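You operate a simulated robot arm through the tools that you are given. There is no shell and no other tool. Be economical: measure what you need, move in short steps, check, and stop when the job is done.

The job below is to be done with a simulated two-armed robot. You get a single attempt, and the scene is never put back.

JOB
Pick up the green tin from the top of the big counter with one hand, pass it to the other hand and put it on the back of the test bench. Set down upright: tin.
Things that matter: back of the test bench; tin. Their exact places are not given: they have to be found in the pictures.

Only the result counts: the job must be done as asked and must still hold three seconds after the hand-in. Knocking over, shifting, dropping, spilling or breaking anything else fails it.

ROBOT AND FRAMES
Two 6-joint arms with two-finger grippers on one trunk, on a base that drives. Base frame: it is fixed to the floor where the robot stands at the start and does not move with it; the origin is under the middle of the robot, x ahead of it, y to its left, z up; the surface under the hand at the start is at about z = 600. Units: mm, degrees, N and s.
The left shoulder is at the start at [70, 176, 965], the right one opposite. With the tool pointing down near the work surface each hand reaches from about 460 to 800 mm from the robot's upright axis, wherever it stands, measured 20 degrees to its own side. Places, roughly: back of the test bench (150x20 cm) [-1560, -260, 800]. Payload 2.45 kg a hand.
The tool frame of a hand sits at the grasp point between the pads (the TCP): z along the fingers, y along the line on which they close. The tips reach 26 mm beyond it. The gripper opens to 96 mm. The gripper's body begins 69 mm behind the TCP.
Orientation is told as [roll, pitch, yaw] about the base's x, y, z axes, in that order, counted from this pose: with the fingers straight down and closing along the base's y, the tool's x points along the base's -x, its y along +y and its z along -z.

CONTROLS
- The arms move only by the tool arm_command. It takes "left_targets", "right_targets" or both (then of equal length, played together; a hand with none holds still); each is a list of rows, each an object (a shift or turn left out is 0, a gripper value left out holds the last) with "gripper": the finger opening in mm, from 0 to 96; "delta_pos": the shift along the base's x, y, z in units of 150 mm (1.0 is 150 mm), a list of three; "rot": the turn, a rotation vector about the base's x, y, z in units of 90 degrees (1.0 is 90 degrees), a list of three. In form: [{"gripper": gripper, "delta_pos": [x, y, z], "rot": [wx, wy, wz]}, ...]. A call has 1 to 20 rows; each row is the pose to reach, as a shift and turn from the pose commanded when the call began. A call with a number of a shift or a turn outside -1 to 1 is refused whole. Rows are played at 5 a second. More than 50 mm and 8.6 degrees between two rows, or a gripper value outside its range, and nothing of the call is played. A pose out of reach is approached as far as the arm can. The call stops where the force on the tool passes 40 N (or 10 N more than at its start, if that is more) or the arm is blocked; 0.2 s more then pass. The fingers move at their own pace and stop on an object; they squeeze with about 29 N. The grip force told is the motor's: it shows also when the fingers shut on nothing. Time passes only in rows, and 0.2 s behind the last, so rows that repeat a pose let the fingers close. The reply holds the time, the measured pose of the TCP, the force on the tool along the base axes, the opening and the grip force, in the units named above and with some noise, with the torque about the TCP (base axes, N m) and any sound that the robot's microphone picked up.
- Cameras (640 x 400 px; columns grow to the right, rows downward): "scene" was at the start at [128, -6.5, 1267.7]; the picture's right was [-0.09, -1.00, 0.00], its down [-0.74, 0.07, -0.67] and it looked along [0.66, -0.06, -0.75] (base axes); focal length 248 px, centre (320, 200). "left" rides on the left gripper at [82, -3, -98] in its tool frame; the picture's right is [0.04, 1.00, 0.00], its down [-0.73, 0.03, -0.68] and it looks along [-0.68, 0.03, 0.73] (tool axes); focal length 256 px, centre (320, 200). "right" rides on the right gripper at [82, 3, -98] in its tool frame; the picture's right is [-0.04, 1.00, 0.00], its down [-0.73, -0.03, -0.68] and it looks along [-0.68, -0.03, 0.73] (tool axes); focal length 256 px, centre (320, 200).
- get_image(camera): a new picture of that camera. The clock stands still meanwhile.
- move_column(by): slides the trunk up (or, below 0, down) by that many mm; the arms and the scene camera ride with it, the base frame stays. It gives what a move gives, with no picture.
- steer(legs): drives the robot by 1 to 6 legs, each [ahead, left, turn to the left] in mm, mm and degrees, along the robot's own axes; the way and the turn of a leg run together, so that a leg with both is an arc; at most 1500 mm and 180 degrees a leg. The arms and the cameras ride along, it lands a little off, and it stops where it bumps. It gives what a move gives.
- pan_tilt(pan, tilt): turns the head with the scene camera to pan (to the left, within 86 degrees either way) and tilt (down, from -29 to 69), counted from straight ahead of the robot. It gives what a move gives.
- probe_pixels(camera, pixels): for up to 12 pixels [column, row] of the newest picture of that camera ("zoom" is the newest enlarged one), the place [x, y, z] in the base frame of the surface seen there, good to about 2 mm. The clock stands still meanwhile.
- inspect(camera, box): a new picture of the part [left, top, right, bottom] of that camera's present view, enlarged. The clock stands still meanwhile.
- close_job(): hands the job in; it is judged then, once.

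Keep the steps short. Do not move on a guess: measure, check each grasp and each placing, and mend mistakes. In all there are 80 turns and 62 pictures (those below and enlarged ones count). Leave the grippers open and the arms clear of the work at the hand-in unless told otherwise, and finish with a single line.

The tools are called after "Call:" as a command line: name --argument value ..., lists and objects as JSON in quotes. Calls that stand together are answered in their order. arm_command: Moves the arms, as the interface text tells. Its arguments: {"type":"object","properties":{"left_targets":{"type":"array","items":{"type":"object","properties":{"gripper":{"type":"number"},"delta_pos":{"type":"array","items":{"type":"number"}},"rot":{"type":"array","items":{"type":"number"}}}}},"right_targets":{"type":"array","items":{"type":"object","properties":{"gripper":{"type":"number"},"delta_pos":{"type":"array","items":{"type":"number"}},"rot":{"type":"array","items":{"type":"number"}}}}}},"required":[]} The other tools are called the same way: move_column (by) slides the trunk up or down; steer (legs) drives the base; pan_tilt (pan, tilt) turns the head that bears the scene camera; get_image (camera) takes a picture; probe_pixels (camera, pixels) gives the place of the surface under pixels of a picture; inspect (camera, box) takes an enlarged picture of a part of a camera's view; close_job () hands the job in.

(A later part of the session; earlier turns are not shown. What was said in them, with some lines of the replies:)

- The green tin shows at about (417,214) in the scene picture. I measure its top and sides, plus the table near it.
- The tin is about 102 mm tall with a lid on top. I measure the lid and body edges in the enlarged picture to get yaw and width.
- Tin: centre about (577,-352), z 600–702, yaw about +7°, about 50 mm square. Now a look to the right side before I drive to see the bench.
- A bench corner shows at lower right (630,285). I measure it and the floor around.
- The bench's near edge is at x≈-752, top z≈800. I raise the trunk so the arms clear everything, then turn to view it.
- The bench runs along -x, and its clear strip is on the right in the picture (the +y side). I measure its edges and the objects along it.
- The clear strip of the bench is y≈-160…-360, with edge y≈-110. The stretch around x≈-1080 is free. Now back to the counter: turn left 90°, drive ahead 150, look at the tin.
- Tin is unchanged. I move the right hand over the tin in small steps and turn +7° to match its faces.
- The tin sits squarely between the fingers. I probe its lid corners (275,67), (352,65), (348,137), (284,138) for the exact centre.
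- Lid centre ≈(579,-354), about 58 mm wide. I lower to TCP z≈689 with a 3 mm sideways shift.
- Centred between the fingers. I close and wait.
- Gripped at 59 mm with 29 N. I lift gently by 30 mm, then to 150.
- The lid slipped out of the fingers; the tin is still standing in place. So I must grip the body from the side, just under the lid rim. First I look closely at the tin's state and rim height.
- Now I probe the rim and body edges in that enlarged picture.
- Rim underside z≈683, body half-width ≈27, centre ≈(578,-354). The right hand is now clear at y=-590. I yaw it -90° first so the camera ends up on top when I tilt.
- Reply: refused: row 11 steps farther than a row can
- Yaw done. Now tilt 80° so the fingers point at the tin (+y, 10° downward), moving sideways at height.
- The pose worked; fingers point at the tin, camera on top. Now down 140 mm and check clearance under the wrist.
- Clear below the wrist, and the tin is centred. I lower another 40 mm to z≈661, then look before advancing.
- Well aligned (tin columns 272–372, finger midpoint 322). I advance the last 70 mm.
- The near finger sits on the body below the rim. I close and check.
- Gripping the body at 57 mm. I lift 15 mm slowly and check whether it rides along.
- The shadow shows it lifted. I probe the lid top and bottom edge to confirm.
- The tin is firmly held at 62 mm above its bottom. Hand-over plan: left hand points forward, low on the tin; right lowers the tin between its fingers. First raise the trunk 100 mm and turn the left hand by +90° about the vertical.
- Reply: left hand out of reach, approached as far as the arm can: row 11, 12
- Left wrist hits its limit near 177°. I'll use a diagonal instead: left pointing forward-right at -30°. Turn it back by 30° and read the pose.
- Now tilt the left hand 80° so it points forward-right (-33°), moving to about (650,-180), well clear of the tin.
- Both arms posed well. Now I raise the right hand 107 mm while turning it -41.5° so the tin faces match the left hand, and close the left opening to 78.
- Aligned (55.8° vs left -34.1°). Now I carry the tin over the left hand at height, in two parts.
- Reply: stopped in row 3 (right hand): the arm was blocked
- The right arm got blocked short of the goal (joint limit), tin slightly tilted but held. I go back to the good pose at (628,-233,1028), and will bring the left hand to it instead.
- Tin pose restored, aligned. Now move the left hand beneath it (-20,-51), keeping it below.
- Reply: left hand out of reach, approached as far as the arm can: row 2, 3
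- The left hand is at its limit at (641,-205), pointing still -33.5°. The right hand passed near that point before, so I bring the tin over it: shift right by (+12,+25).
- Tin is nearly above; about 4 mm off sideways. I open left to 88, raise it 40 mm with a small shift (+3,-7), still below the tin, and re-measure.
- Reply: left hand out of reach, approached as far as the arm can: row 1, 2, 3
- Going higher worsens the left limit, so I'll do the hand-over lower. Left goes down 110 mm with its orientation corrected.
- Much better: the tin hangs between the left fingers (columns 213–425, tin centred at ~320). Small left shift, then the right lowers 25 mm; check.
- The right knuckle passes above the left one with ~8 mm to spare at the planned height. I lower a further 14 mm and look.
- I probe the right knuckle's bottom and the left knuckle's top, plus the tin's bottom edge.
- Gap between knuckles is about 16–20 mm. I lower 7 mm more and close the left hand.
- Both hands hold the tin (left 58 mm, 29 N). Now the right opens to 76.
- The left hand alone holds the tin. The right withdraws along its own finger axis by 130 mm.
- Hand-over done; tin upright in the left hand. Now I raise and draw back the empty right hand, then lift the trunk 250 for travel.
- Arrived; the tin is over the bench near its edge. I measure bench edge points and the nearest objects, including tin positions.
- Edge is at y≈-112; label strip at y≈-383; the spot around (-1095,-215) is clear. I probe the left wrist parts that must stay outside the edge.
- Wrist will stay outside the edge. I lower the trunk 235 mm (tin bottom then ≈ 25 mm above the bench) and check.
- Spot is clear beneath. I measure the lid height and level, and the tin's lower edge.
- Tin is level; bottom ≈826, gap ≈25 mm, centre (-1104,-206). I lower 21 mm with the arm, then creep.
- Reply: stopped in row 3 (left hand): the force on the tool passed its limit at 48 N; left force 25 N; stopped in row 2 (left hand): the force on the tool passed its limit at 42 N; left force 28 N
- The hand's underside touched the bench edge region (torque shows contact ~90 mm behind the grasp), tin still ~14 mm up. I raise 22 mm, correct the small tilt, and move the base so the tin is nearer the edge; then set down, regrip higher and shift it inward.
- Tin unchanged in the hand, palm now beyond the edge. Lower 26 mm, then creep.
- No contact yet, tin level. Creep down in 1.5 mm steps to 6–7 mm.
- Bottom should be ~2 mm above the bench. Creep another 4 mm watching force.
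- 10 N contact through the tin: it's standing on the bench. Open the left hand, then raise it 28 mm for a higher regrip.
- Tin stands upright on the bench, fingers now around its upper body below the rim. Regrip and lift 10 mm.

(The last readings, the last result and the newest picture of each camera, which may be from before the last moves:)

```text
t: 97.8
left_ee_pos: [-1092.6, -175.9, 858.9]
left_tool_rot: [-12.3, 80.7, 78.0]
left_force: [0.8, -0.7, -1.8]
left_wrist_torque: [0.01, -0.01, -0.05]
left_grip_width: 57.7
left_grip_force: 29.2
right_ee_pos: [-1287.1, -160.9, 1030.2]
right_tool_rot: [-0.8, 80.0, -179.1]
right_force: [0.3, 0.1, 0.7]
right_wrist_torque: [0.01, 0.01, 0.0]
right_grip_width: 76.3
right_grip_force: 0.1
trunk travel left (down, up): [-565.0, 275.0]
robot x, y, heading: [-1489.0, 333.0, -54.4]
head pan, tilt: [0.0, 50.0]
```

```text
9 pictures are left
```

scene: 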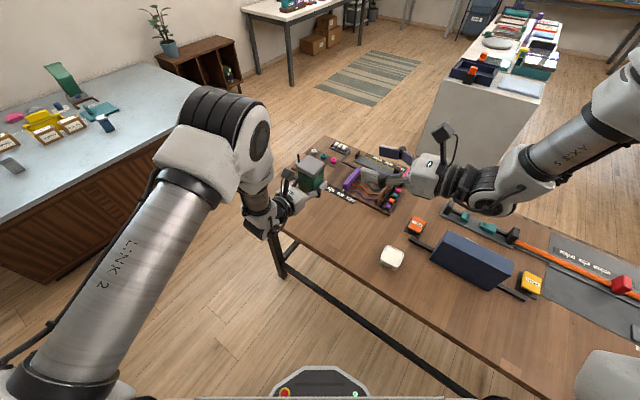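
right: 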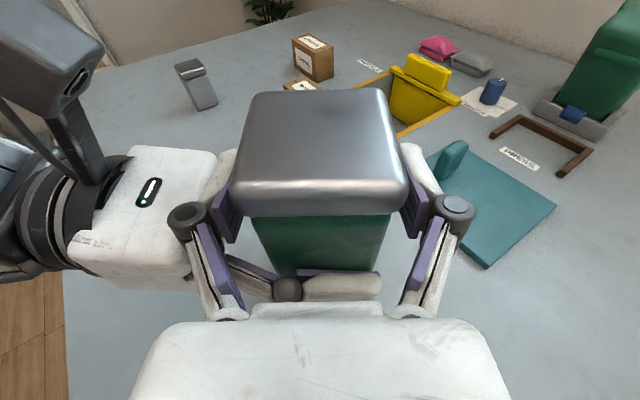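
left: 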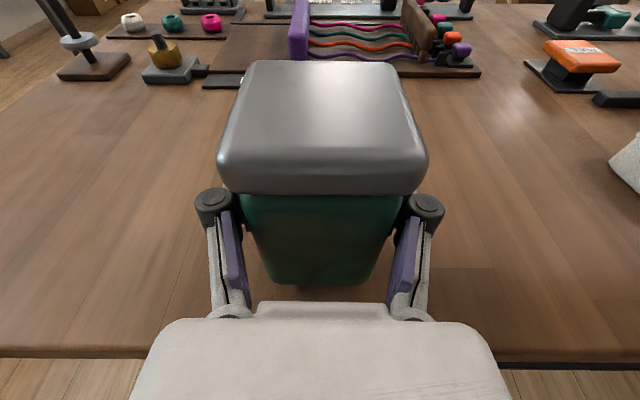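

Held and lifted. Raise 8 mm more via the trunk, then drive 50 mm inward (-y).

Call:
move_column --by 8

Call:
steer --legs '[[41, -29, 0]]'

Call:
move_column --by -14

Call:
get_image --camera "left"

```text
t: 98.4
left_ee_pos: [-1092.8, -176.1, 867.3]
left_tool_rot: [-12.5, 80.7, 77.9]
left_force: [0.4, -0.1, -1.6]
left_wrist_torque: [-0.03, 0.01, -0.04]
left_grip_width: 57.4
left_grip_force: 29.0
right_ee_pos: [-1286.7, -161.1, 1039.5]
right_tool_rot: [-0.8, 80.0, -179.0]
right_force: [0.2, 0.6, -0.3]
right_wrist_torque: [0.01, 0.02, -0.03]
right_grip_width: 76.1
right_grip_force: 0.1
trunk travel left (down, up): [-573.0, 267.0]
robot x, y, heading: [-1491.8, 330.1, -54.4]
head pan, tilt: [0.0, 50.0]
```

```text
t: 99.3
left_ee_pos: [-1091.3, -226.0, 867.6]
left_tool_rot: [-12.5, 80.8, 77.9]
left_force: [0.7, -0.2, -0.4]
left_wrist_torque: [-0.02, -0.01, -0.01]
left_grip_width: 57.5
left_grip_force: 29.2
right_ee_pos: [-1285.3, -210.4, 1039.2]
right_tool_rot: [-0.8, 79.9, -179.3]
right_force: [-0.3, -0.1, -0.3]
right_wrist_torque: [0.0, -0.01, 0.05]
right_grip_width: 75.9
right_grip_force: 0.1
trunk travel left (down, up): [-573.0, 267.0]
robot x, y, heading: [-1487.4, 284.2, -54.4]
head pan, tilt: [0.0, 50.0]
```

```text
t: 99.9
left_ee_pos: [-1091.5, -226.5, 852.9]
left_tool_rot: [-12.3, 80.7, 77.9]
left_force: [-0.7, -1.1, -0.8]
left_wrist_torque: [0.01, 0.02, 0.01]
left_grip_width: 57.7
left_grip_force: 29.3
right_ee_pos: [-1285.5, -210.5, 1023.7]
right_tool_rot: [-0.9, 80.1, -179.4]
right_force: [-0.4, 0.3, -0.7]
right_wrist_torque: [0.01, 0.0, 0.0]
right_grip_width: 75.9
right_grip_force: 0.2
trunk travel left (down, up): [-559.0, 281.0]
robot x, y, heading: [-1486.8, 283.8, -54.4]
head pan, tilt: [0.0, 50.0]
```

```text
8 pictures are left
```

left: 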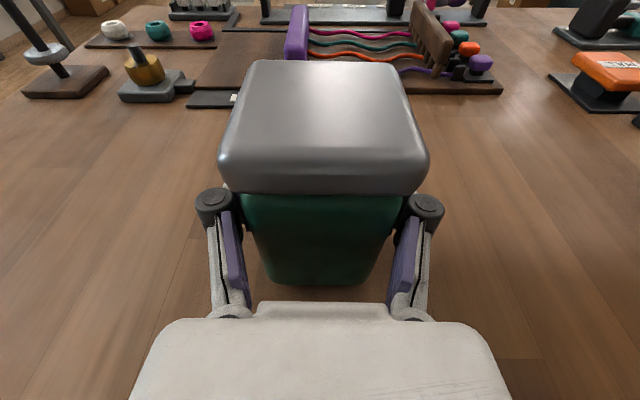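

Gap ≈4 mm, spot clear. Creep down.

Call:
arm_command --left_targets '[{"delta_pos": [0, 0, -0.01]}, {"delta_pos": [0, 0, -0.02]}, {"delta_pos": [0, 0, -0.028]}, {"delta_pos": [0, 0, -0.034]}, {"delta_pos": [0, 0, -0.034]}]'

```text
t: 101.1
left_ee_pos: [-1092.9, -224.0, 849.0]
left_tool_rot: [-13.3, 80.8, 77.1]
left_force: [0.0, -2.4, 10.4]
left_wrist_torque: [0.17, 0.33, 0.03]
left_grip_width: 57.5
left_grip_force: 29.0
right_ee_pos: [-1285.9, -209.1, 1025.8]
right_tool_rot: [-0.4, 80.0, -179.0]
right_force: [0.1, -0.3, -0.6]
right_wrist_torque: [0.0, -0.01, -0.03]
right_grip_width: 76.1
right_grip_force: 0.1
trunk travel left (down, up): [-559.0, 281.0]
robot x, y, heading: [-1487.7, 282.6, -54.2]
head pan, tilt: [0.0, 50.0]
```

Contact under the tin (10 N, small torque). Release and look.

Call:
arm_command --left_targets '[{"gripper": 66}, {"gripper": 86}, {"gripper": 86}, {"gripper": 86}]'

Call:
get_image --camera "left"

```text
t: 102.1
left_ee_pos: [-1092.7, -225.2, 847.8]
left_tool_rot: [-12.6, 80.8, 77.8]
left_force: [0.2, -1.2, -0.3]
left_wrist_torque: [0.01, 0.0, 0.02]
left_grip_width: 86.0
left_grip_force: 0.1
right_ee_pos: [-1285.4, -210.7, 1024.6]
right_tool_rot: [-0.7, 79.9, -179.1]
right_force: [-0.4, 0.4, 1.1]
right_wrist_torque: [0.01, -0.05, -0.05]
right_grip_width: 76.0
right_grip_force: 0.1
trunk travel left (down, up): [-559.0, 281.0]
robot x, y, heading: [-1490.5, 282.6, -54.4]
head pan, tilt: [0.0, 50.0]
```

```text
7 pictures are left
```

left: 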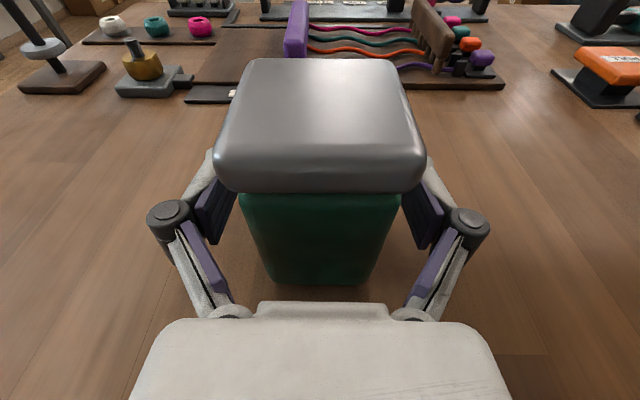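

Released, standing upright. I open fully and back off straight along +y with the base.

Call:
arm_command --left_targets '[{"gripper": 94}, {"gripper": 94}]'

Call:
steer --legs '[[-122, 87.5, 0]]'

Call:
get_image --camera "left"

```text
t: 102.7
left_ee_pos: [-1091.5, -225.0, 848.4]
left_tool_rot: [-12.6, 80.7, 77.8]
left_force: [0.1, 0.3, 0.2]
left_wrist_torque: [0.0, -0.01, -0.01]
left_grip_width: 94.0
left_grip_force: 0.0
right_ee_pos: [-1284.4, -209.8, 1025.6]
right_tool_rot: [-0.7, 80.0, -179.1]
right_force: [-0.1, 0.5, -0.4]
right_wrist_torque: [0.02, 0.02, -0.04]
right_grip_width: 76.2
right_grip_force: 0.1
trunk travel left (down, up): [-559.0, 281.0]
robot x, y, heading: [-1487.7, 281.9, -54.3]
head pan, tilt: [0.0, 50.0]
```

```text
t: 104.1
left_ee_pos: [-1092.2, -76.5, 848.2]
left_tool_rot: [-12.6, 80.6, 77.7]
left_force: [0.0, 0.0, 0.6]
left_wrist_torque: [0.0, 0.01, -0.01]
left_grip_width: 93.7
left_grip_force: 0.1
right_ee_pos: [-1285.4, -62.4, 1024.7]
right_tool_rot: [-0.6, 80.0, -178.9]
right_force: [0.4, 1.3, 0.2]
right_wrist_torque: [0.01, 0.01, -0.04]
right_grip_width: 75.9
right_grip_force: 0.0
trunk travel left (down, up): [-559.0, 281.0]
robot x, y, heading: [-1484.5, 430.4, -54.0]
head pan, tilt: [0.0, 50.0]
```

```text
6 pictures are left
```

left: 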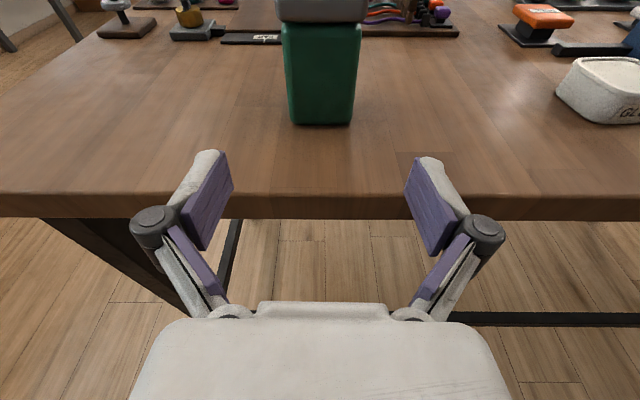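

The tin stands free. I back off further and verify its position from the scene view.

Call:
steer --legs '[[-122, 87.5, 0]]'

Call:
inspect --camera "scene" --box '[240, 100, 440, 225]'

```text
t: 105.4
left_ee_pos: [-1091.7, 68.7, 847.9]
left_tool_rot: [-12.6, 80.7, 77.7]
left_force: [-0.9, 0.5, 0.0]
left_wrist_torque: [-0.01, 0.0, -0.02]
left_grip_width: 93.8
left_grip_force: 0.0
right_ee_pos: [-1286.2, 85.2, 1025.1]
right_tool_rot: [-0.6, 80.0, -179.0]
right_force: [0.1, 0.8, -0.1]
right_wrist_torque: [0.01, 0.01, -0.02]
right_grip_width: 76.1
right_grip_force: 0.1
trunk travel left (down, up): [-559.0, 281.0]
robot x, y, heading: [-1489.9, 581.4, -54.2]
head pan, tilt: [0.0, 50.0]
```

```text
3.20 times, centred on (340, 162) of scene
```

zoom: 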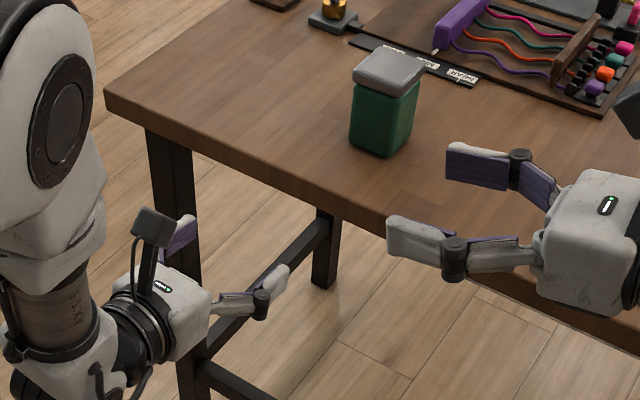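

Call:
probe_pixels --camera "zoom" --pixels '[[388, 68], [362, 75], [418, 68], [400, 88], [380, 155], [352, 138], [330, 180], [405, 40]]'

```text
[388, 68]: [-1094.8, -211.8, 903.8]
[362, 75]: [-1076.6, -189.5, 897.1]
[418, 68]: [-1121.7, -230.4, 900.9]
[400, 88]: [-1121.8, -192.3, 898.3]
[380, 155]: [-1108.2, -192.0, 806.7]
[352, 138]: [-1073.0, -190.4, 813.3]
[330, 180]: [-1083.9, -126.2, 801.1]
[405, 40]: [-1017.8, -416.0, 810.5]
```

The tin stands upright on the bench with its lid level at z≈902 and its centre at about (-1098,-218). Both hands are open and clear, so I hand in.

Call:
close_job

```text
The job is handed in.
```

The green tin was picked up by the right hand, passed to the left hand, and now stands upright on the back of the test bench; the first grip, on its lid, slipped without moving it, and nothing else was knocked or shifted that I could see.
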